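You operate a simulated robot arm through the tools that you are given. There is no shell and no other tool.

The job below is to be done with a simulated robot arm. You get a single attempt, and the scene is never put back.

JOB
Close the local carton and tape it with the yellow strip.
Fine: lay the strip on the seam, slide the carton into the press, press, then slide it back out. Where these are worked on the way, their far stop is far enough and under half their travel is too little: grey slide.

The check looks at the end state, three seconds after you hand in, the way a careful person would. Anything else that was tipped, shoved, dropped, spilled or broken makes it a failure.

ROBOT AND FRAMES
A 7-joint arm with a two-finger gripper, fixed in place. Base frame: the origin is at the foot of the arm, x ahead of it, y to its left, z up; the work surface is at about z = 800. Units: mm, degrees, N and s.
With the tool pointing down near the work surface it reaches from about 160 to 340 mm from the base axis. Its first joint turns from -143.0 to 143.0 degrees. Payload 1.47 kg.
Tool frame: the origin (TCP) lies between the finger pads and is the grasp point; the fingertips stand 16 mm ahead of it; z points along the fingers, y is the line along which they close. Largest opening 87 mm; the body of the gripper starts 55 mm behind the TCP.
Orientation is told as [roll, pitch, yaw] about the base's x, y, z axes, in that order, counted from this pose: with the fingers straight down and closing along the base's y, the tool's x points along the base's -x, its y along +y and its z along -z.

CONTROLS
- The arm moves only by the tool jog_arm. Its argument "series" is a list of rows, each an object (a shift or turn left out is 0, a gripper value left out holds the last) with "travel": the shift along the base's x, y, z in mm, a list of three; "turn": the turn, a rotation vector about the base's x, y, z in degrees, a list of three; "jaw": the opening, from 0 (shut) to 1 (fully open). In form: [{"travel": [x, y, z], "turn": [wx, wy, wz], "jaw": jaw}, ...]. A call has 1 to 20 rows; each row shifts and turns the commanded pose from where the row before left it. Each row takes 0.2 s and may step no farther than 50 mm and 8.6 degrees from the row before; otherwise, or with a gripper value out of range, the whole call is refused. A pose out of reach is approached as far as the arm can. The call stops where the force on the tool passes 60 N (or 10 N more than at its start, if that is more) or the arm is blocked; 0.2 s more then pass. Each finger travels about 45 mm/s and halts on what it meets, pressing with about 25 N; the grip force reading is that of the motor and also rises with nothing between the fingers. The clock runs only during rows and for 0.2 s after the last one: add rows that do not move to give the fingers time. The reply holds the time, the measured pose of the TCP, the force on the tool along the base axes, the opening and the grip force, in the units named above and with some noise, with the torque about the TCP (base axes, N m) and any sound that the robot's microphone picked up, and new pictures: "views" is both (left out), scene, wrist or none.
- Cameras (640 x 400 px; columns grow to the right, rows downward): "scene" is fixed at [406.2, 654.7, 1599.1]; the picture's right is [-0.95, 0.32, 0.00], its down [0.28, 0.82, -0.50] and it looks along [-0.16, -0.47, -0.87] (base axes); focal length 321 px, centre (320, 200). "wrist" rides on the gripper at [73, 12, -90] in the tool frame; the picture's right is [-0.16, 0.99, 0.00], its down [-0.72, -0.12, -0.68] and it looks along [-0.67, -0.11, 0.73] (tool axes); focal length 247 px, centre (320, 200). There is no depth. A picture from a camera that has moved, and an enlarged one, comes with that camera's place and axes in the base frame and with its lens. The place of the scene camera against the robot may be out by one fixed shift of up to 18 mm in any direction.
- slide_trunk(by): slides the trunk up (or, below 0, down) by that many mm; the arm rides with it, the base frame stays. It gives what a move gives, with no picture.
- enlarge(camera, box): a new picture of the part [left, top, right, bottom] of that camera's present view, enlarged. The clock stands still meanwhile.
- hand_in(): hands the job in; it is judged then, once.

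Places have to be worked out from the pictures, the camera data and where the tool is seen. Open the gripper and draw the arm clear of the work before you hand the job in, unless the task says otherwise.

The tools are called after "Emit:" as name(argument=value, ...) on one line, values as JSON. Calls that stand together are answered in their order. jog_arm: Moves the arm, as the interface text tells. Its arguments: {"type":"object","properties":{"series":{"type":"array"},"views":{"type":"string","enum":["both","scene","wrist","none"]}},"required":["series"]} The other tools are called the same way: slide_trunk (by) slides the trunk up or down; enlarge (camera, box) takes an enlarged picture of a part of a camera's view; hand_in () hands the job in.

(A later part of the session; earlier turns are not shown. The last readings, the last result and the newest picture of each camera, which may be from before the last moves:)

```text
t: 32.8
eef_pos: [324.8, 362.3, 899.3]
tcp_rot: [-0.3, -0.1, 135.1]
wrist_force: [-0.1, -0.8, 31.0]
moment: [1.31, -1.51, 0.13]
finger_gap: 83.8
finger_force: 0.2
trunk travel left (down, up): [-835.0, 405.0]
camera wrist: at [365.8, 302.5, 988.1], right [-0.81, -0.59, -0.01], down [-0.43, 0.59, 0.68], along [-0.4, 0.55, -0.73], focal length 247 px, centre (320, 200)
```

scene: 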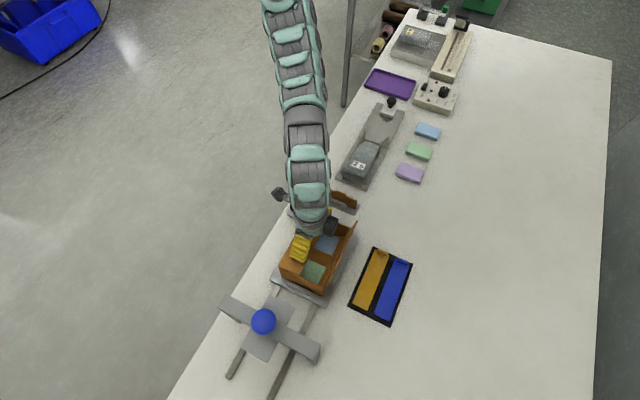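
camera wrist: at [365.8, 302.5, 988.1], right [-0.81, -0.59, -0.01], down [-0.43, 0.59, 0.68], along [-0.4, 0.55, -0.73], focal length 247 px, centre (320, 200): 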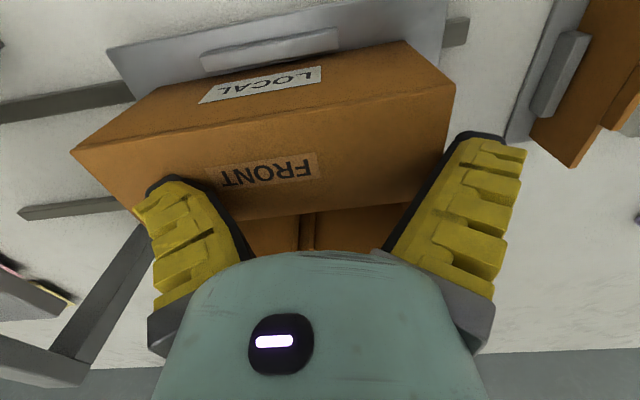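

A 31 N contact appears with the flap flat, so it is down on its stop. I lift and check whether the flap stays closed.

Emit:
jog_arm(series=[{"travel": [0, 0, 10]}, {"travel": [0, 0, 30]}, {"travel": [0, 0, 40]}, {"travel": [0, 0, 30]}, {}], views="both")

```text
t: 34.0
eef_pos: [319.7, 359.9, 1006.6]
tcp_rot: [0.2, 0.0, 135.1]
wrist_force: [-1.4, 0.4, -0.3]
moment: [-0.02, -0.02, 0.01]
finger_gap: 86.9
finger_force: 0.0
trunk travel left (down, up): [-835.0, 405.0]
camera wrist: at [362.3, 299.9, 1096.1], right [-0.81, -0.59, 0.0], down [-0.43, 0.59, 0.68], along [-0.4, 0.55, -0.73], focal length 247 px, centre (320, 200)
```

scene: 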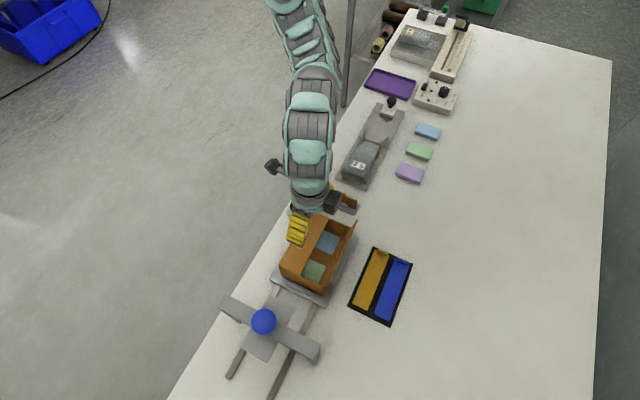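
wrist: 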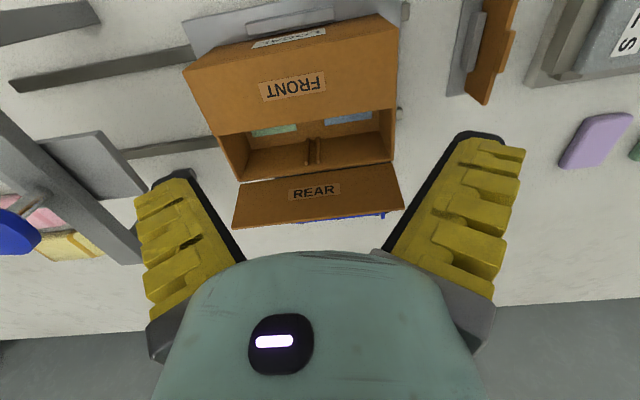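

The front flap stays closed. Now I go over to the rear side (N≈-150), descend outside the REAR flap, and check the clearance.

Emit:
jog_arm(series=[{"travel": [-29, 29, 0]}, {"travel": [-29, 29, 0]}, {"travel": [-28, 28, 0]}, {}, {"travel": [0, 0, -38]}, {"travel": [0, 0, -38]}, {}], views="both")

```text
t: 35.6
eef_pos: [235.5, 437.0, 959.3]
tcp_rot: [0.1, -0.1, 135.0]
wrist_force: [0.7, -0.3, -0.1]
moment: [-0.01, 0.02, 0.0]
finger_gap: 87.1
finger_force: 0.1
out of reach, approached as far as the arm can: row 6
trunk travel left (down, up): [-835.0, 405.0]
camera wrist: at [277.6, 377.3, 1049.7], right [-0.81, -0.59, 0.0], down [-0.43, 0.59, 0.68], along [-0.4, 0.55, -0.73], focal length 247 px, centre (320, 200)
```

scene: 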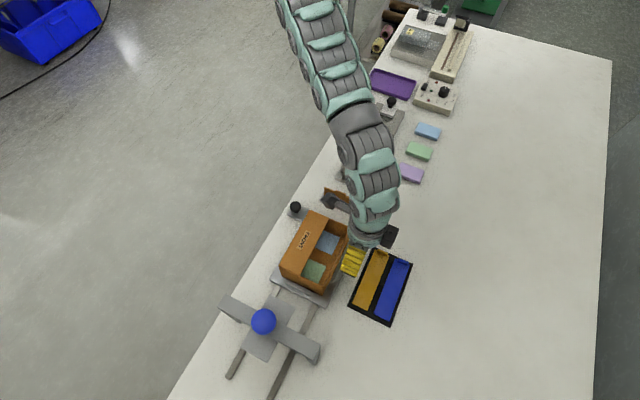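
wrist: 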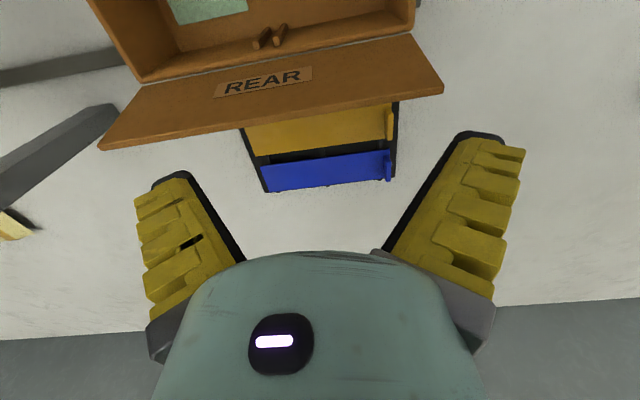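

Here the arm is at its limit at z≈959, so I shift inward along the slide direction and descend the rest.

Emit:
jog_arm(series=[{"travel": [-20, -20, 0]}, {"travel": [0, 0, -15]}, {"travel": [0, 0, -15]}, {}], views="scene")

```text
t: 36.6
eef_pos: [215.7, 416.3, 930.0]
tcp_rot: [0.2, 0.0, 135.0]
wrist_force: [0.0, 1.3, 0.3]
moment: [0.0, 0.01, -0.02]
finger_gap: 86.9
finger_force: 0.0
trunk travel left (down, up): [-835.0, 405.0]
```

scene: 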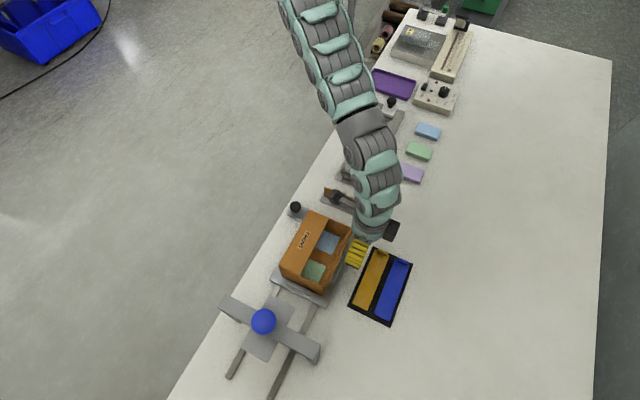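

Now in place at S≈447, N≈-142, z=930. I push the REAR flap inward step by step.

Emit:
jog_arm(series=[{"travel": [5, -5, 0]}, {"travel": [5, -5, 0]}, {"travel": [6, -4, 0]}, {"travel": [6, -4, 0]}, {"travel": [6, -4, 0]}, {"travel": [6, -4, 0]}, {"travel": [6, -4, 0]}, {"travel": [6, -4, 0]}, {"travel": [6, -4, 0]}, {}], views="both")

```text
t: 38.8
eef_pos: [267.6, 376.2, 929.6]
tcp_rot: [0.1, 0.0, 135.1]
wrist_force: [0.1, 0.6, 0.4]
moment: [0.0, -0.02, -0.02]
finger_gap: 87.1
finger_force: 0.1
trunk travel left (down, up): [-835.0, 405.0]
camera wrist: at [309.6, 318.3, 1019.6], right [-0.81, -0.59, 0.0], down [-0.43, 0.59, 0.68], along [-0.4, 0.55, -0.73], focal length 247 px, centre (320, 200)
```

scene: 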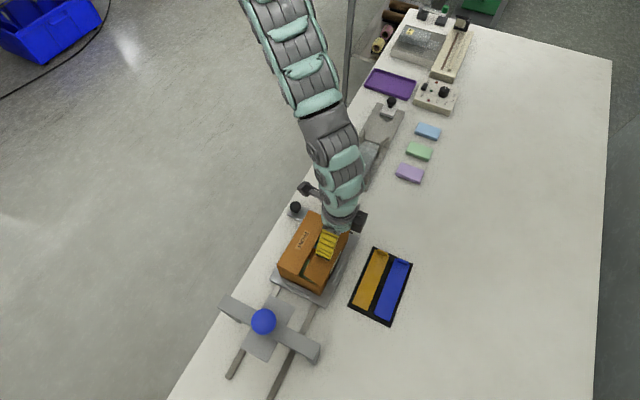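
wrist: 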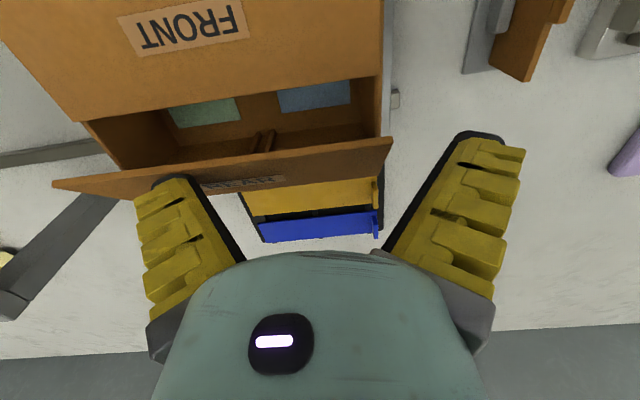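

The rear flap is folding inward. I move slightly further and press it down to the rim.

Emit:
jog_arm(series=[{"travel": [3, -3, 0]}, {"travel": [3, -3, -5]}, {"travel": [3, -3, -5]}, {"travel": [2, -2, -5]}, {"travel": [0, 0, -5]}, {"travel": [0, 0, -4]}, {}], views="both")

```text
t: 40.4
eef_pos: [277.7, 367.7, 905.7]
tcp_rot: [0.2, -0.1, 135.0]
wrist_force: [-0.1, -0.5, -0.1]
moment: [-0.02, 0.01, -0.01]
finger_gap: 87.1
finger_force: 0.2
trunk travel left (down, up): [-835.0, 405.0]
camera wrist: at [320.6, 307.9, 995.0], right [-0.81, -0.59, 0.0], down [-0.43, 0.59, 0.68], along [-0.4, 0.55, -0.73], focal length 247 px, centre (320, 200)
```

scene: 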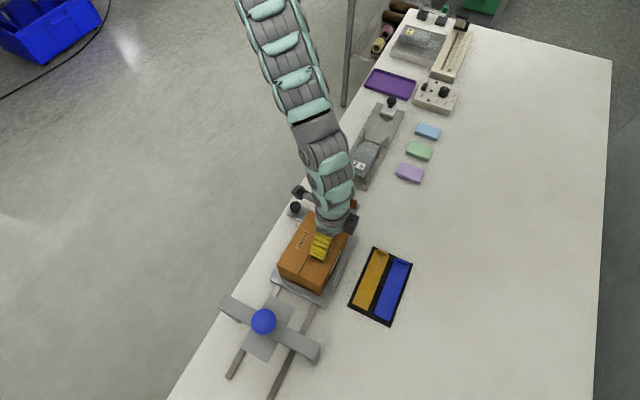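
wrist: 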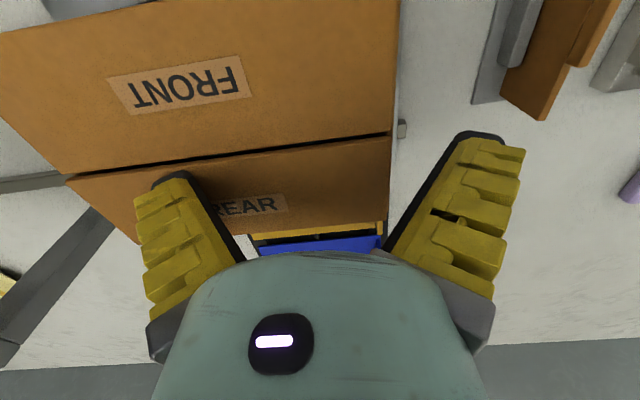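

Nearly flat. I press down a little more until contact shows.

Emit:
jog_arm(series=[{"travel": [0, 0, -2]}, {"travel": [0, 0, -2]}, {}], views="none")

Emit:
jog_arm(series=[{"travel": [0, 0, -2]}, {}], views="none")

```text
t: 41.2
eef_pos: [278.5, 368.5, 903.4]
tcp_rot: [0.1, 0.0, 135.1]
wrist_force: [0.0, 0.1, 7.4]
moment: [0.36, -0.3, -0.04]
finger_gap: 86.6
finger_force: 0.0
trunk travel left (down, up): [-835.0, 405.0]
```

```text
t: 41.8
eef_pos: [279.5, 369.4, 899.7]
tcp_rot: [-0.1, -0.2, 135.0]
wrist_force: [0.6, -1.8, 17.3]
moment: [0.85, -0.79, -0.15]
finger_gap: 84.9
finger_force: 0.2
trunk travel left (down, up): [-835.0, 405.0]
```

Contact is at fingertip z≈886, so that is the top of the closed flaps. I lift and check that both flaps stay shut.

Emit:
jog_arm(series=[{"travel": [0, 0, 8]}, {"travel": [0, 0, 30]}, {"travel": [0, 0, 40]}, {"travel": [0, 0, 30]}, {}], views="both")

Emit:
enlarge(camera="wrist", box=[160, 0, 420, 240])

Emit:
enlarge(camera="scene", box=[260, 180, 420, 340])

```text
t: 43.0
eef_pos: [277.4, 366.6, 1007.5]
tcp_rot: [0.0, -0.1, 135.2]
wrist_force: [-0.2, 0.0, 0.1]
moment: [-0.01, 0.0, 0.01]
finger_gap: 86.9
finger_force: 0.1
trunk travel left (down, up): [-835.0, 405.0]
camera wrist: at [320.0, 307.2, 1096.9], right [-0.81, -0.59, 0.0], down [-0.43, 0.59, 0.68], along [-0.4, 0.55, -0.73], focal length 247 px, centre (320, 200)
```

scene: 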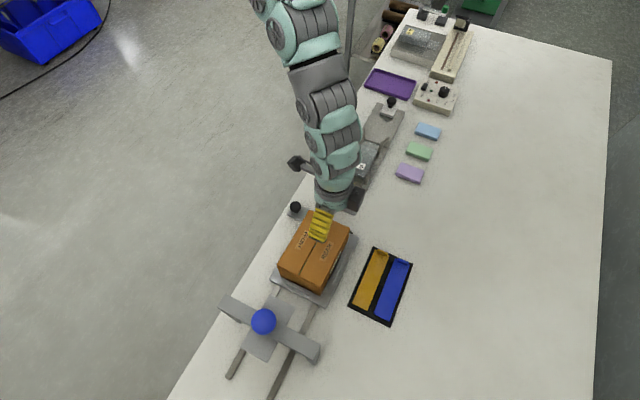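
wrist: 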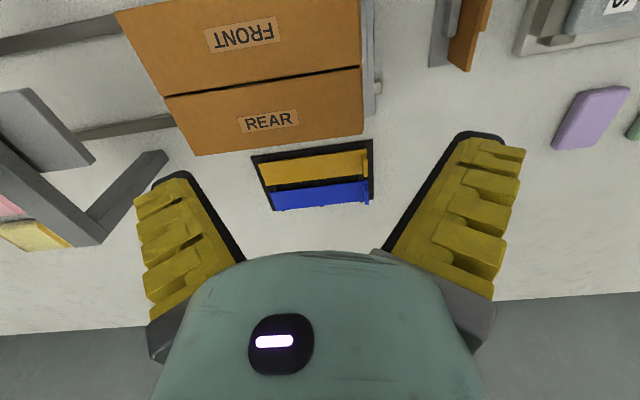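

```text
1.67 times, centred on (290, 120) of wrist
camera zoom: at [320.0, 307.2, 1096.9], right [-0.81, -0.59, 0.0], down [-0.43, 0.59, 0.68], along [-0.4, 0.55, -0.73], focal length 412 px, centre (370, 333)
```

zoom: 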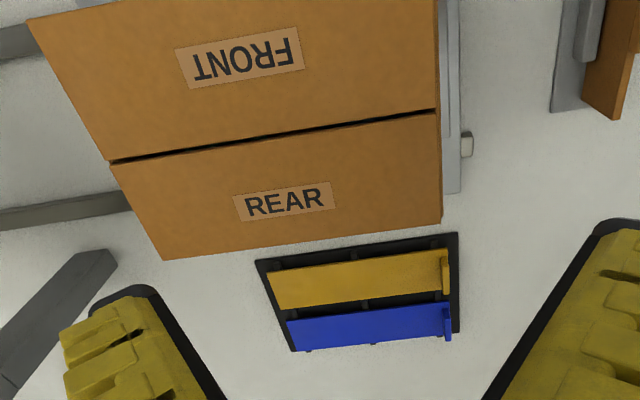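

```text
2.50 times, centred on (340, 260) of scene
camera zoom: at [406.2, 654.7, 1599.1], right [-0.95, 0.32, 0.0], down [0.28, 0.82, -0.5], along [-0.16, -0.47, -0.87], focal length 802 px, centre (270, 50)
```

zoom: 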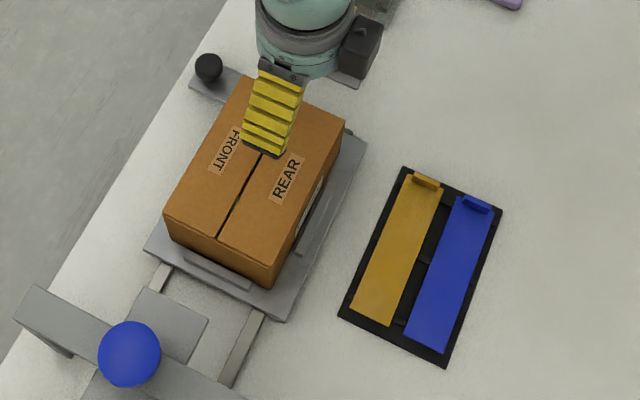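

Both flaps are closed and the seam lies around N≈-46. Next I move above the yellow strip's tab (about S=412, N=-194) for a closer look.

Emit:
jog_arm(series=[{"travel": [-41, 20, 0]}, {"travel": [-41, 20, 0]}, {"travel": [-41, 20, 0]}, {}], views="wrist")

```text
t: 44.0
eef_pos: [154.6, 427.6, 1008.3]
tcp_rot: [0.0, 0.1, 135.0]
wrist_force: [0.5, 0.2, 0.1]
moment: [0.02, 0.01, 0.01]
finger_gap: 86.7
finger_force: 0.0
trunk travel left (down, up): [-835.0, 405.0]
camera wrist: at [197.4, 368.0, 1098.2], right [-0.81, -0.59, 0.0], down [-0.43, 0.59, 0.68], along [-0.4, 0.55, -0.73], focal length 247 px, centre (320, 200)
```

wrist: 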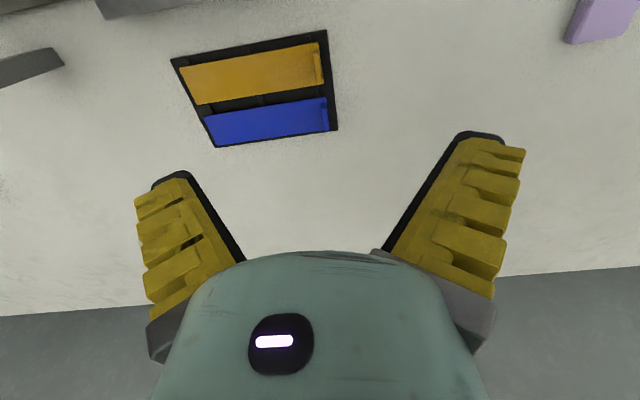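

The tab is visible; I enlarge it to locate it more exactly.

Emit:
enlarge(camera="wrist", box=[160, 20, 350, 160])

```text
2.86 times, centred on (255, 90) of wrist
camera zoom: at [197.4, 368.0, 1098.2], right [-0.81, -0.59, 0.0], down [-0.43, 0.59, 0.68], along [-0.4, 0.55, -0.73], focal length 706 px, centre (506, 514)
```

zoom: 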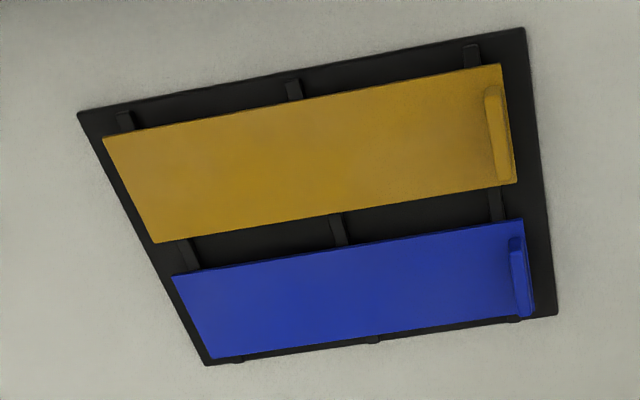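

The strip spans S 410–560, N -172…-212 with the tab at S≈415, N≈-192.5. I lower the trunk 100 mm, then centre over the tab and narrow the jaw to about 35 mm.

Emit:
slide_trunk(by=-100)

Emit:
jog_arm(series=[{"travel": [2.5, 1, 0], "jaw": 0.4}, {"travel": [0, 0, -25]}, {"travel": [0, 0, -15]}, {}, {}], views="both")

```text
t: 45.4
eef_pos: [156.7, 427.2, 908.4]
tcp_rot: [0.2, 0.0, 134.9]
wrist_force: [0.6, 0.4, 0.6]
moment: [-0.01, -0.01, 0.0]
finger_gap: 87.0
finger_force: 0.2
trunk travel left (down, up): [-735.0, 505.0]
```

```text
t: 46.6
eef_pos: [158.3, 429.3, 869.6]
tcp_rot: [0.0, 0.0, 135.1]
wrist_force: [-0.3, -0.5, 0.5]
moment: [0.03, 0.0, -0.02]
finger_gap: 40.6
finger_force: 3.9
trunk travel left (down, up): [-735.0, 505.0]
camera wrist: at [200.4, 369.3, 958.3], right [-0.81, -0.59, 0.0], down [-0.43, 0.59, 0.68], along [-0.4, 0.55, -0.73], focal length 247 px, centre (320, 200)
```

scene: 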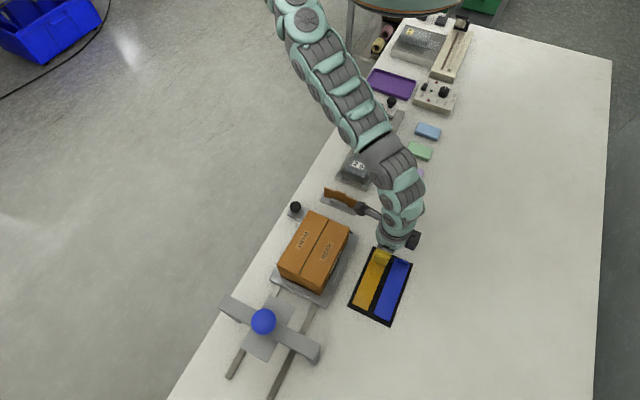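
wrist: 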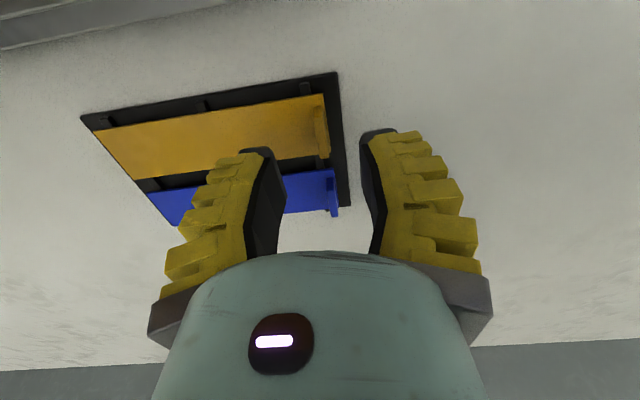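

Tab is centred between the fingers (S≈414, N≈-190). I descend so that fingertips are just above the strip surface.

Emit:
jog_arm(series=[{"travel": [-1, -1, -20]}, {"travel": [0, 0, -14]}, {"travel": [0, 0, -6]}, {}], views="wrist")

Emit:
enlarge(camera="wrist", box=[220, 60, 420, 260])

```text
t: 47.6
eef_pos: [158.8, 416.6, 840.8]
tcp_rot: [0.1, 0.0, 135.0]
wrist_force: [-0.7, 0.9, -0.4]
moment: [-0.01, 0.01, -0.03]
finger_gap: 40.9
finger_force: 4.9
out of reach, approached as far as the arm can: row 1, 2, 3
trunk travel left (down, up): [-735.0, 505.0]
camera wrist: at [201.3, 357.7, 930.6], right [-0.81, -0.59, 0.0], down [-0.43, 0.59, 0.68], along [-0.4, 0.55, -0.73], focal length 247 px, centre (320, 200)
```

wrist: 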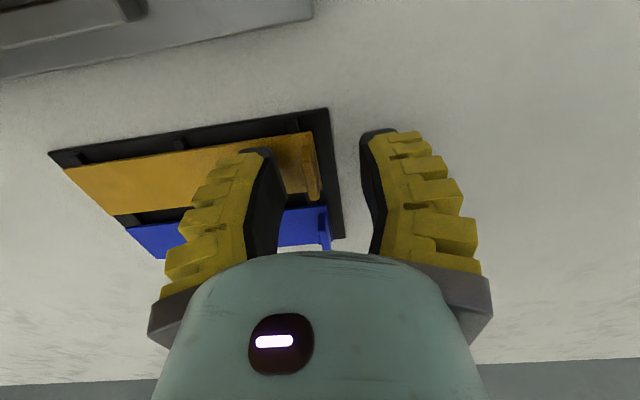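

```text
2.00 times, centred on (320, 160) of wrist
camera zoom: at [201.3, 357.7, 930.6], right [-0.81, -0.59, 0.0], down [-0.43, 0.59, 0.68], along [-0.4, 0.55, -0.73], focal length 494 px, centre (320, 280)
```

zoom: 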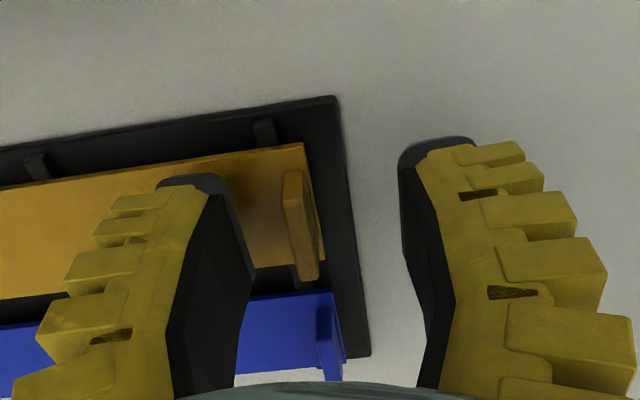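

The arm falls 12 mm short here at this relative height, while it reached fine when higher relative to the trunk. I raise the arm 80 mm, lower the trunk 80 mm, and re-centre on the tab.

Emit:
jog_arm(series=[{"travel": [0, 0, 40]}, {"travel": [-1, 4, 40]}, {"travel": [0, 8, 0]}, {}], views="none")

Emit:
slide_trunk(by=-70)

```text
t: 48.6
eef_pos: [157.3, 428.7, 922.1]
tcp_rot: [0.2, 0.2, 135.1]
wrist_force: [-0.5, 0.0, 0.3]
moment: [0.0, 0.02, -0.01]
finger_gap: 40.6
finger_force: 3.9
trunk travel left (down, up): [-735.0, 505.0]
```

```text
t: 49.6
eef_pos: [158.8, 428.4, 851.9]
tcp_rot: [0.1, 0.1, 135.2]
wrist_force: [0.8, -0.1, 0.4]
moment: [-0.02, 0.0, 0.0]
finger_gap: 40.6
finger_force: 4.3
trunk travel left (down, up): [-665.0, 575.0]
```

Now at z≈852 centred on the tab. I descend to about z=830.

Emit:
jog_arm(series=[{"travel": [-1, 0, -12]}, {"travel": [0, 0, -9]}, {}], views="wrist")

Emit:
enlarge(camera="wrist", box=[220, 60, 420, 260])

Emit:
enlarge(camera="scene", box=[330, 180, 450, 310])

```text
t: 50.5
eef_pos: [158.3, 428.4, 830.6]
tcp_rot: [0.1, 0.0, 135.1]
wrist_force: [0.4, 0.3, -1.2]
moment: [-0.03, 0.0, 0.0]
finger_gap: 40.5
finger_force: 4.0
trunk travel left (down, up): [-665.0, 575.0]
camera wrist: at [199.8, 369.5, 920.1], right [-0.81, -0.59, 0.0], down [-0.43, 0.59, 0.68], along [-0.4, 0.55, -0.73], focal length 247 px, centre (320, 200)
```

wrist: 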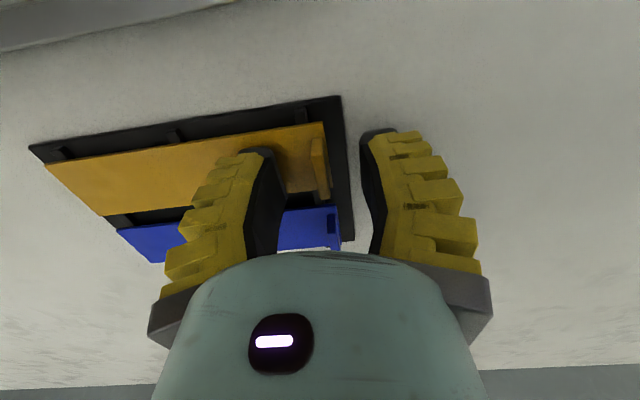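

```text
2.00 times, centred on (320, 160) of wrist
camera zoom: at [199.8, 369.5, 920.1], right [-0.81, -0.59, 0.0], down [-0.43, 0.59, 0.68], along [-0.4, 0.55, -0.73], focal length 494 px, centre (320, 280)
```

zoom: 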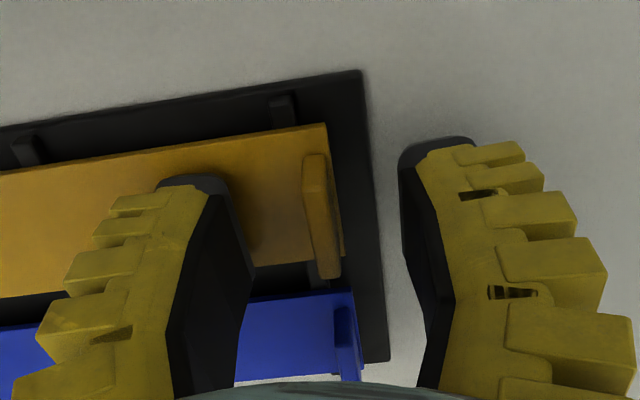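

```text
3.08 times, centred on (390, 245) of scene
camera zoom: at [406.2, 654.7, 1599.1], right [-0.95, 0.32, 0.0], down [0.28, 0.82, -0.5], along [-0.16, -0.47, -0.87], focal length 987 px, centre (105, 62)
```

zoom: 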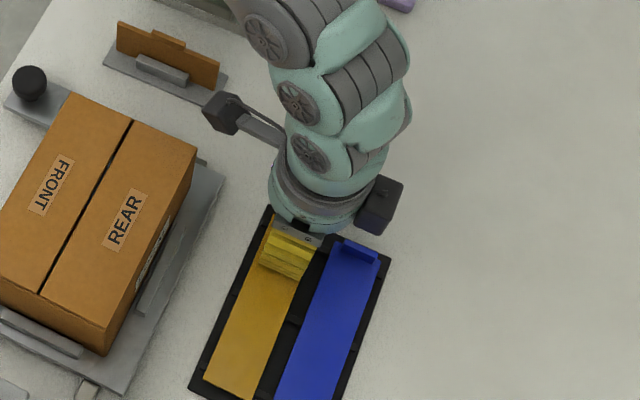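

The tab is centred between the fingers. I lower in small steps to just touch the strip surface for a deep grip.

Emit:
jog_arm(series=[{"travel": [0, 0, -2]}, {"travel": [0, 0, -2]}, {}], views="none")

Emit:
jog_arm(series=[{"travel": [0, 0, -2]}, {}], views="none")

```text
t: 51.2
eef_pos: [157.3, 429.9, 826.6]
tcp_rot: [0.2, 0.0, 135.1]
wrist_force: [0.4, -1.0, 3.5]
moment: [0.06, -0.07, -0.02]
finger_gap: 41.1
finger_force: 4.9
trunk travel left (down, up): [-665.0, 575.0]
```

```text
t: 51.9
eef_pos: [158.7, 430.1, 826.0]
tcp_rot: [0.0, -0.1, 135.2]
wrist_force: [1.9, -1.0, 9.6]
moment: [0.21, -0.24, -0.08]
finger_gap: 42.7
finger_force: 4.9
trunk travel left (down, up): [-665.0, 575.0]
```

Contact at TCP z≈826.5. I lift 2 mm and close the jaw on the tab.

Emit:
jog_arm(series=[{"travel": [0, 0, 2.5]}, {"jaw": 0.0}, {"jaw": 0.0}, {"jaw": 0.0}, {"jaw": 0.0}, {"jaw": 0.0}], views="wrist")

Emit:
enlarge(camera="wrist", box=[220, 60, 420, 260])

```text
t: 53.2
eef_pos: [157.7, 429.3, 827.1]
tcp_rot: [0.1, 0.1, 135.0]
wrist_force: [-0.1, 0.8, -0.3]
moment: [-0.02, 0.02, 0.0]
finger_gap: 5.9
finger_force: 25.3
trunk travel left (down, up): [-665.0, 575.0]
camera wrist: at [200.0, 369.7, 916.8], right [-0.81, -0.59, 0.0], down [-0.43, 0.59, 0.68], along [-0.4, 0.55, -0.73], focal length 247 px, centre (320, 200)
```

wrist: 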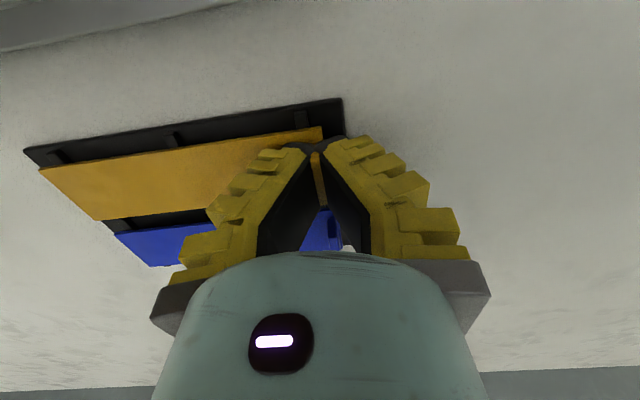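

```text
2.00 times, centred on (320, 160) of wrist
camera zoom: at [200.0, 369.7, 916.8], right [-0.81, -0.59, 0.0], down [-0.43, 0.59, 0.68], along [-0.4, 0.55, -0.73], focal length 494 px, centre (320, 280)
```

zoom: 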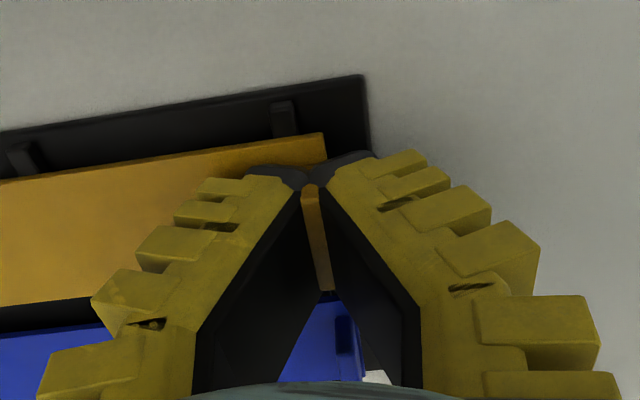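

The tab is held (gap 5.9 mm, 25 N). I lift gently by arm first, then raise with the trunk to keep the arm in its good range.

Emit:
jog_arm(series=[{"travel": [0, 0, 3]}, {"travel": [0, 0, 5]}, {"travel": [0, 0, 8]}, {}], views="both")

```text
t: 54.2
eef_pos: [158.5, 428.3, 844.0]
tcp_rot: [0.1, 0.0, 135.0]
wrist_force: [-0.2, -0.8, 0.2]
moment: [0.03, 0.01, 0.02]
finger_gap: 5.9
finger_force: 25.2
trunk travel left (down, up): [-665.0, 575.0]
camera wrist: at [199.8, 369.6, 933.0], right [-0.81, -0.59, 0.0], down [-0.43, 0.59, 0.68], along [-0.4, 0.55, -0.73], focal length 247 px, centre (320, 200)
```

scene: 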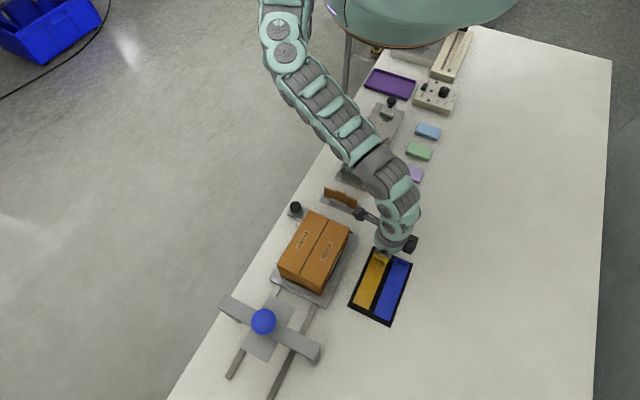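
wrist: 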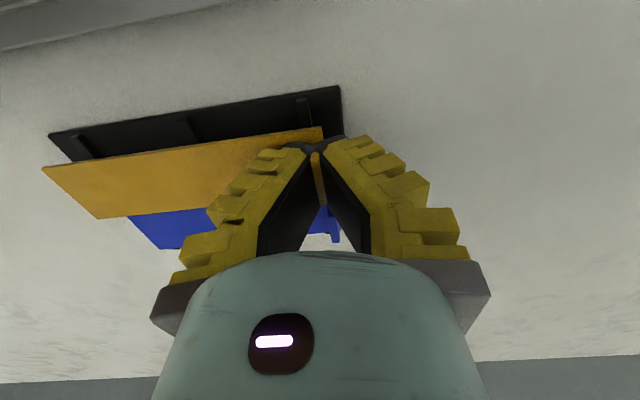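

The strip lifts cleanly and stays level. I raise the trunk by 100 mm and carry the strip above the seam.

Emit:
slide_trunk(by=100)

Emit:
jog_arm(series=[{"travel": [20, -16, 0]}, {"travel": [25, -20, 0]}, {"travel": [25, -20, 0]}, {"travel": [25, -20, 0]}, {"travel": [18, -15, 0]}, {}, {}], views="both")

```text
t: 55.6
eef_pos: [156.8, 429.4, 943.4]
tcp_rot: [0.2, 0.0, 135.1]
wrist_force: [0.3, -1.0, 0.2]
moment: [0.03, 0.02, 0.03]
finger_gap: 6.3
finger_force: 24.7
trunk travel left (down, up): [-765.0, 475.0]
```

```text
t: 57.2
eef_pos: [244.7, 359.6, 943.2]
tcp_rot: [0.1, 0.1, 135.0]
wrist_force: [-0.1, 0.0, -1.0]
moment: [0.02, 0.02, 0.0]
finger_gap: 5.9
finger_force: 25.6
out of reach, approached as far as the arm can: row 4, 5
trunk travel left (down, up): [-765.0, 475.0]
camera wrist: at [286.4, 300.0, 1033.1], right [-0.81, -0.59, 0.0], down [-0.43, 0.59, 0.68], along [-0.4, 0.55, -0.73], focal length 247 px, centre (320, 200)
```

scene: 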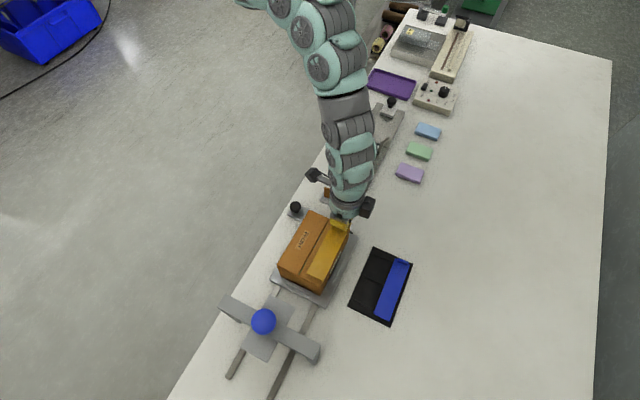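
wrist: 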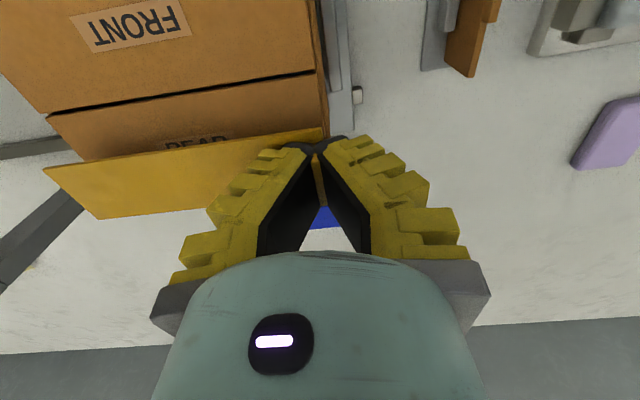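

The arm is too folded at this relative height, so I raise the trunk 80 mm and bring the arm down by the same, then continue.

Emit:
slide_trunk(by=80)

Emit:
jog_arm(series=[{"travel": [0, 0, -35]}, {"travel": [0, 0, -35]}, {"travel": [13, -11, 0]}, {"travel": [13, -11, 0]}, {}, {}], views="both")

```text
t: 58.4
eef_pos: [243.9, 358.1, 1023.5]
tcp_rot: [0.2, 0.0, 135.1]
wrist_force: [-0.3, 0.6, -0.1]
moment: [-0.02, -0.01, -0.03]
finger_gap: 5.8
finger_force: 25.5
trunk travel left (down, up): [-845.0, 395.0]
```

```text
t: 59.8
eef_pos: [269.2, 337.9, 955.6]
tcp_rot: [0.2, 0.0, 135.0]
wrist_force: [0.1, -0.7, -0.7]
moment: [0.0, -0.03, 0.01]
finger_gap: 6.0
finger_force: 24.4
trunk travel left (down, up): [-845.0, 395.0]
camera wrist: at [312.5, 278.0, 1043.6], right [-0.81, -0.59, 0.0], down [-0.43, 0.59, 0.68], along [-0.4, 0.55, -0.73], focal length 247 px, centre (320, 200)
```

scene: 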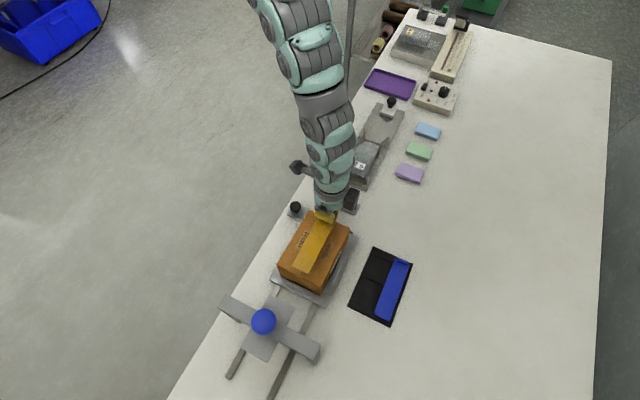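
wrist: 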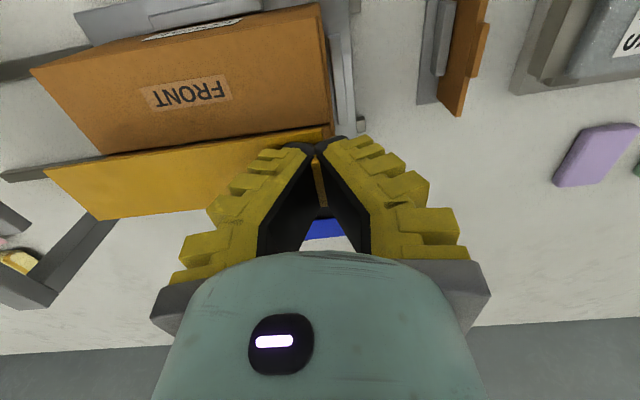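

TCP is at S≈429, N≈-49 with the strip about 50 mm above the carton. I lower to about 10 mm above and check the alignment.

Emit:
jog_arm(series=[{"travel": [0, 0, -20]}, {"travel": [0, 0, -18]}, {}, {}], views="both")

Emit:
enlarge(camera="wrist", box=[0, 0, 380, 240])

Emit:
enlarge(camera="scene", box=[265, 195, 365, 305])

```text
t: 60.8
eef_pos: [271.1, 337.1, 917.3]
tcp_rot: [0.1, 0.1, 135.1]
wrist_force: [-0.4, -0.4, 5.4]
moment: [0.02, 0.02, 0.01]
finger_gap: 6.3
finger_force: 25.1
trunk travel left (down, up): [-845.0, 395.0]
camera wrist: at [312.6, 278.0, 1005.9], right [-0.81, -0.59, 0.0], down [-0.43, 0.59, 0.68], along [-0.4, 0.55, -0.73], focal length 247 px, centre (320, 200)
```

scene: 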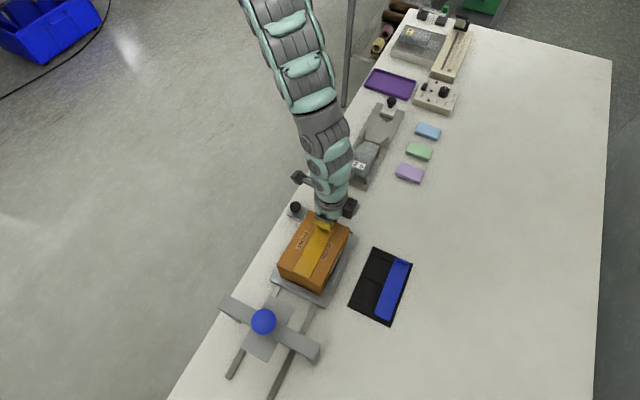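
wrist: 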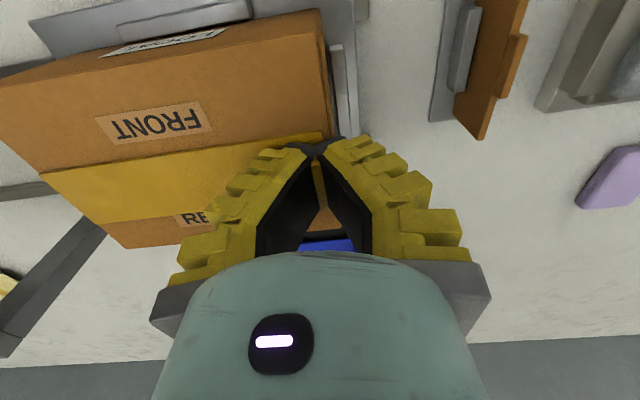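

```text
1.67 times, centred on (190, 120) of wrist
camera zoom: at [312.6, 278.0, 1005.9], right [-0.81, -0.59, 0.0], down [-0.43, 0.59, 0.68], along [-0.4, 0.55, -0.73], focal length 412 px, centre (537, 333)
```

zoom: 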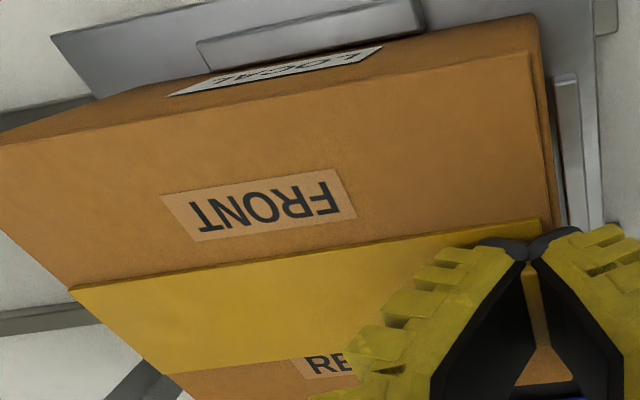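

```text
3.64 times, centred on (315, 250) of scene
camera zoom: at [406.2, 654.7, 1599.1], right [-0.95, 0.32, 0.0], down [0.28, 0.82, -0.5], along [-0.16, -0.47, -0.87], focal length 1166 px, centre (338, 18)
```

zoom: 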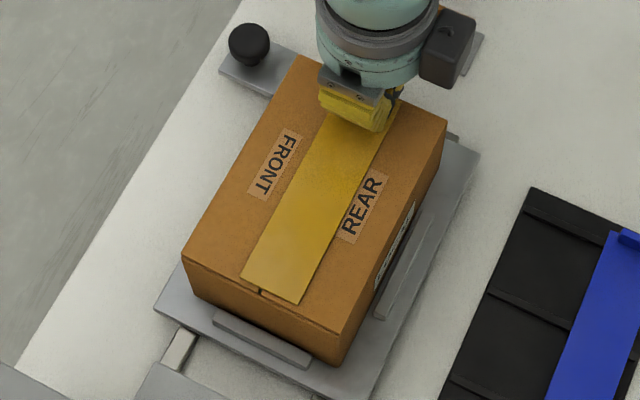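

The strip is just above the seam with light contact; it looks a few mm off at the far end and rotated about 1.3° relative to the carton. I lift slightly, apply a small rotation and shift, and re-check.

Emit:
jog_arm(series=[{"travel": [0, 0, 8]}, {"travel": [1.2, -1.2, 0], "turn": [0, 0, -1.3]}, {}, {}], views="both")

Emit:
enlarge(camera="wrist", box=[0, 0, 380, 240])

Emit:
enlarge(camera="scene", box=[275, 205, 355, 295])

```text
t: 61.8
eef_pos: [272.0, 335.8, 924.1]
tcp_rot: [0.2, 0.0, 133.8]
wrist_force: [0.0, -1.1, -0.2]
moment: [-0.01, 0.01, 0.02]
finger_gap: 6.1
finger_force: 24.4
trunk travel left (down, up): [-845.0, 395.0]
camera wrist: at [312.4, 275.6, 1013.4], right [-0.82, -0.57, 0.0], down [-0.42, 0.6, 0.68], along [-0.39, 0.56, -0.73], focal length 247 px, centre (320, 200)
```

scene: 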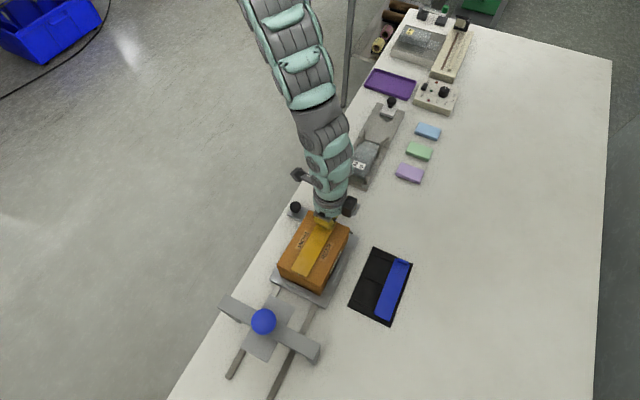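
wrist: 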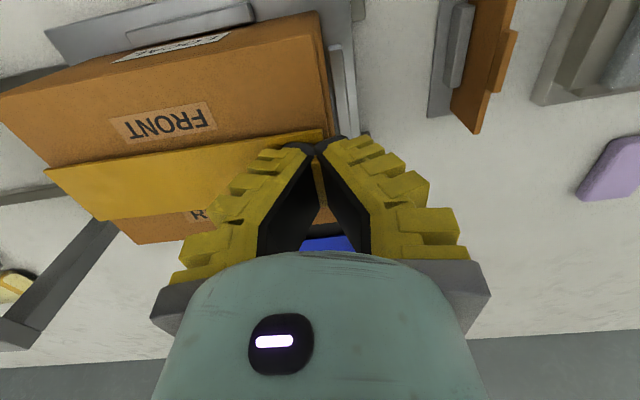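

```text
1.67 times, centred on (190, 120) of wrist
camera zoom: at [312.4, 275.6, 1013.4], right [-0.82, -0.57, 0.0], down [-0.42, 0.6, 0.68], along [-0.39, 0.56, -0.73], focal length 412 px, centre (537, 333)
```

zoom: 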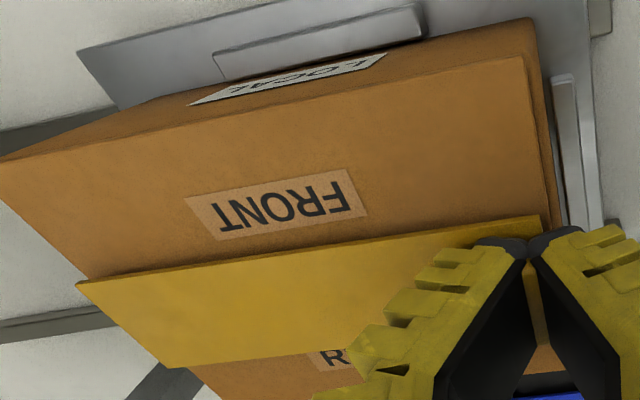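

```text
4.44 times, centred on (315, 250) of scene
camera zoom: at [406.2, 654.7, 1599.1], right [-0.95, 0.32, 0.0], down [0.28, 0.82, -0.5], along [-0.16, -0.47, -0.87], focal length 1425 px, centre (342, -22)
```

zoom: 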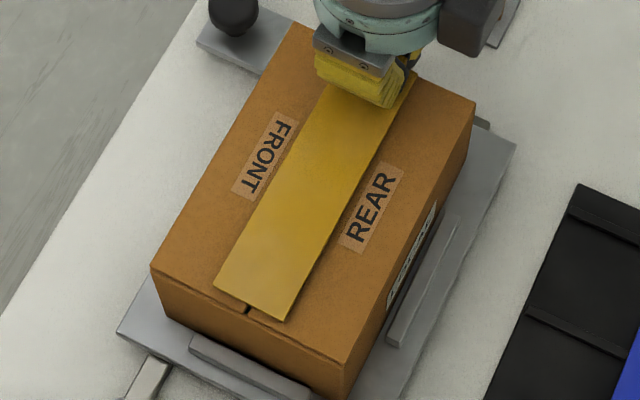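

At the far end the strip centre is still about 2–3 mm to the rear of the seam. I nudge it by 2 mm toward the front with a further 0.4° turn, and lower until contact.

Emit:
jog_arm(series=[{"travel": [1.5, -1.5, 0], "turn": [0, 0, -0.4]}, {"travel": [0, 0, -4]}, {"travel": [0, 0, -4]}, {"travel": [0, 0, -3]}, {}], views="scene")

Emit:
enlarge(camera="scene", box=[275, 205, 355, 295])

```text
t: 63.0
eef_pos: [274.2, 336.4, 913.9]
tcp_rot: [-0.1, 0.0, 133.4]
wrist_force: [0.4, -0.6, 16.3]
moment: [-0.01, -0.08, -0.05]
finger_gap: 5.8
finger_force: 24.8
trunk travel left (down, up): [-845.0, 395.0]
```

scene: 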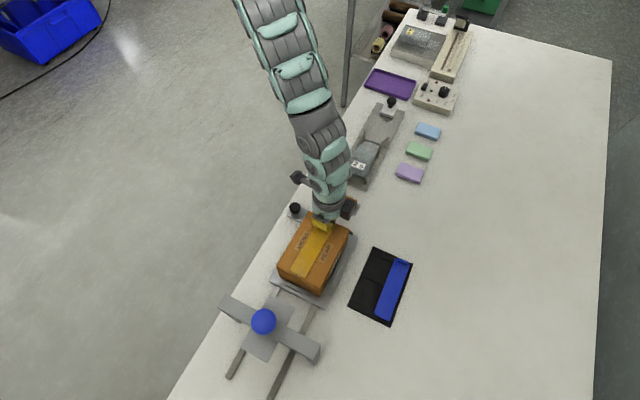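

```text
4.44 times, centred on (315, 250) of scene
camera zoom: at [406.2, 654.7, 1599.1], right [-0.95, 0.32, 0.0], down [0.28, 0.82, -0.5], along [-0.16, -0.47, -0.87], focal length 1425 px, centre (342, -22)
```

zoom: 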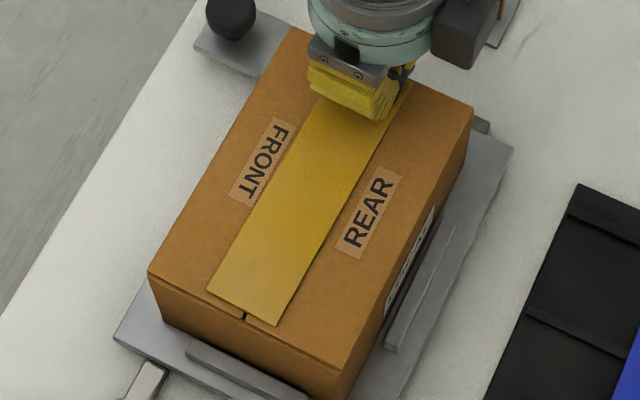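

The strip now sits on the seam, centred within about 1 mm at the far end. I relieve the pressure slightly and open the jaw.

Emit:
jog_arm(series=[{"travel": [0, 0, 2]}, {"jaw": 0.1}, {"jaw": 0.25}, {"jaw": 0.4}, {}], views="none")

Emit:
jog_arm(series=[{"travel": [0, 0, 10]}, {"travel": [0, 0, 25]}, {"travel": [0, 0, 30]}, {}], views="both")

Emit:
enlarge(camera="scene", box=[275, 205, 355, 295])

Emit:
enlarge(camera="wrist", box=[0, 0, 380, 240])

```text
t: 64.2
eef_pos: [274.0, 336.2, 915.1]
tcp_rot: [0.2, 0.1, 133.3]
wrist_force: [-1.0, 0.1, 9.4]
moment: [0.17, -0.19, 0.04]
finger_gap: 42.5
finger_force: 2.9
trunk travel left (down, up): [-845.0, 395.0]
```

```text
t: 65.2
eef_pos: [273.3, 334.7, 980.0]
tcp_rot: [0.2, 0.0, 133.3]
wrist_force: [-0.6, -0.3, -0.2]
moment: [0.0, 0.02, -0.02]
finger_gap: 40.8
finger_force: 4.2
trunk travel left (down, up): [-845.0, 395.0]
camera wrist: at [313.3, 274.5, 1069.6], right [-0.83, -0.56, 0.0], down [-0.41, 0.61, 0.68], along [-0.38, 0.56, -0.73], focal length 247 px, centre (320, 200)
```

scene: 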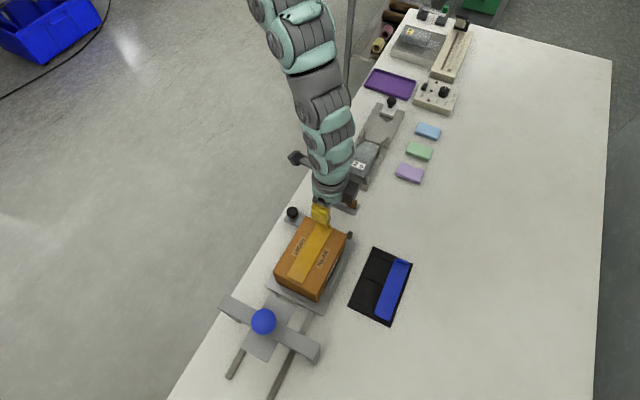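
wrist: 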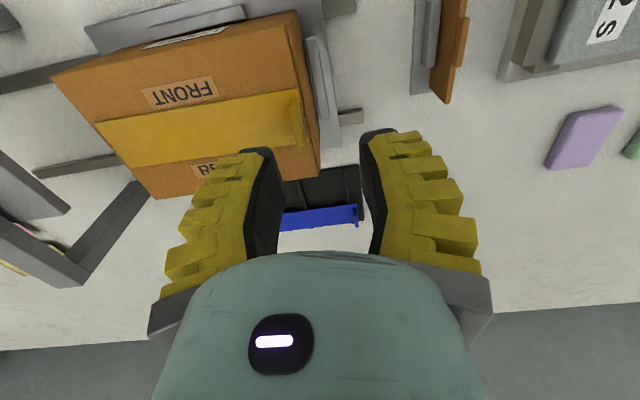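

```text
4.44 times, centred on (315, 250) of scene
camera zoom: at [406.2, 654.7, 1599.1], right [-0.95, 0.32, 0.0], down [0.28, 0.82, -0.5], along [-0.16, -0.47, -0.87], focal length 1425 px, centre (342, -22)
```

zoom: 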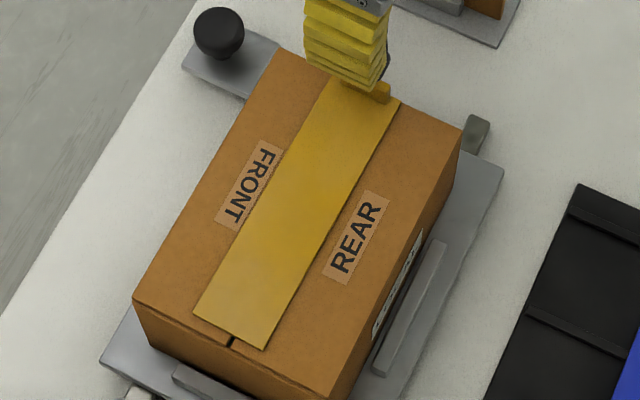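

```text
1.67 times, centred on (190, 120) of wrist
camera zoom: at [313.3, 274.5, 1069.6], right [-0.83, -0.56, 0.0], down [-0.41, 0.61, 0.68], along [-0.38, 0.56, -0.73], focal length 412 px, centre (537, 333)
```

zoom: 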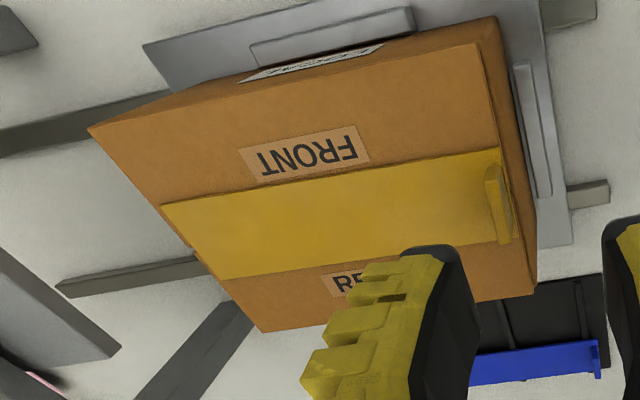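

The strip rests nicely centred on the seam, and the carton with slide moved freely by about 11 mm together. Next I move above the knob and turn the tool to yaw 45° so the fingers straddle the knob sideways.

Emit:
jog_arm(series=[{"travel": [20, -30, 10], "jaw": 0.6}, {"travel": [20, -30, 0], "turn": [0, 0, -8]}, {"travel": [20, -25, 0], "turn": [0, 0, -8]}, {"turn": [0, 0, -8]}, {"turn": [0, 0, -8]}, {"turn": [0, 0, -8]}, {"turn": [0, 0, -8]}, {"turn": [0, 0, -8]}, {"turn": [0, 0, -8]}, {"turn": [0, 0, -8]}, {"turn": [0, 0, -8]}, {"turn": [0, 0, -8.3]}, {}], views="both")

```text
t: 68.0
eef_pos: [342.6, 289.2, 953.5]
tcp_rot: [0.1, 0.1, 44.8]
wrist_force: [-0.4, 0.2, 0.9]
moment: [-0.03, -0.02, 0.01]
finger_gap: 57.2
finger_force: 3.2
out of reach, approached as far as the arm can: row 1, 2, 3
trunk travel left (down, up): [-845.0, 395.0]
camera wrist: at [281.6, 246.8, 1043.2], right [-0.59, 0.81, 0.0], down [0.6, 0.43, 0.68], along [0.55, 0.4, -0.73], focal length 247 px, centre (320, 200)
```

scene: 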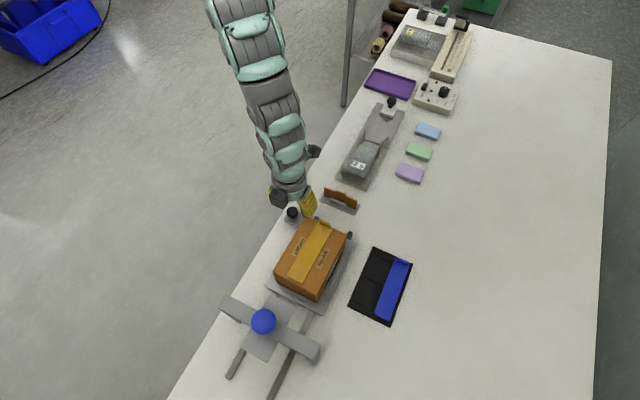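
wrist: 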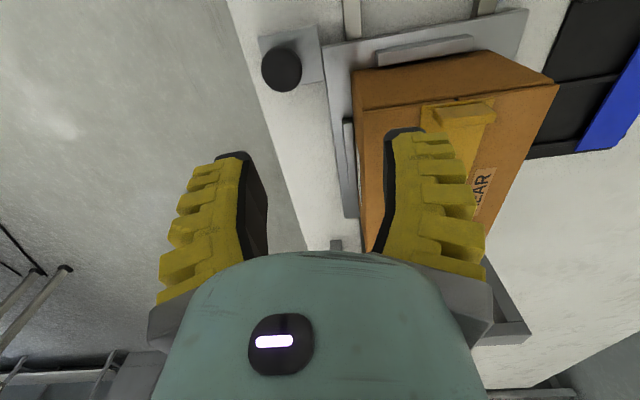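

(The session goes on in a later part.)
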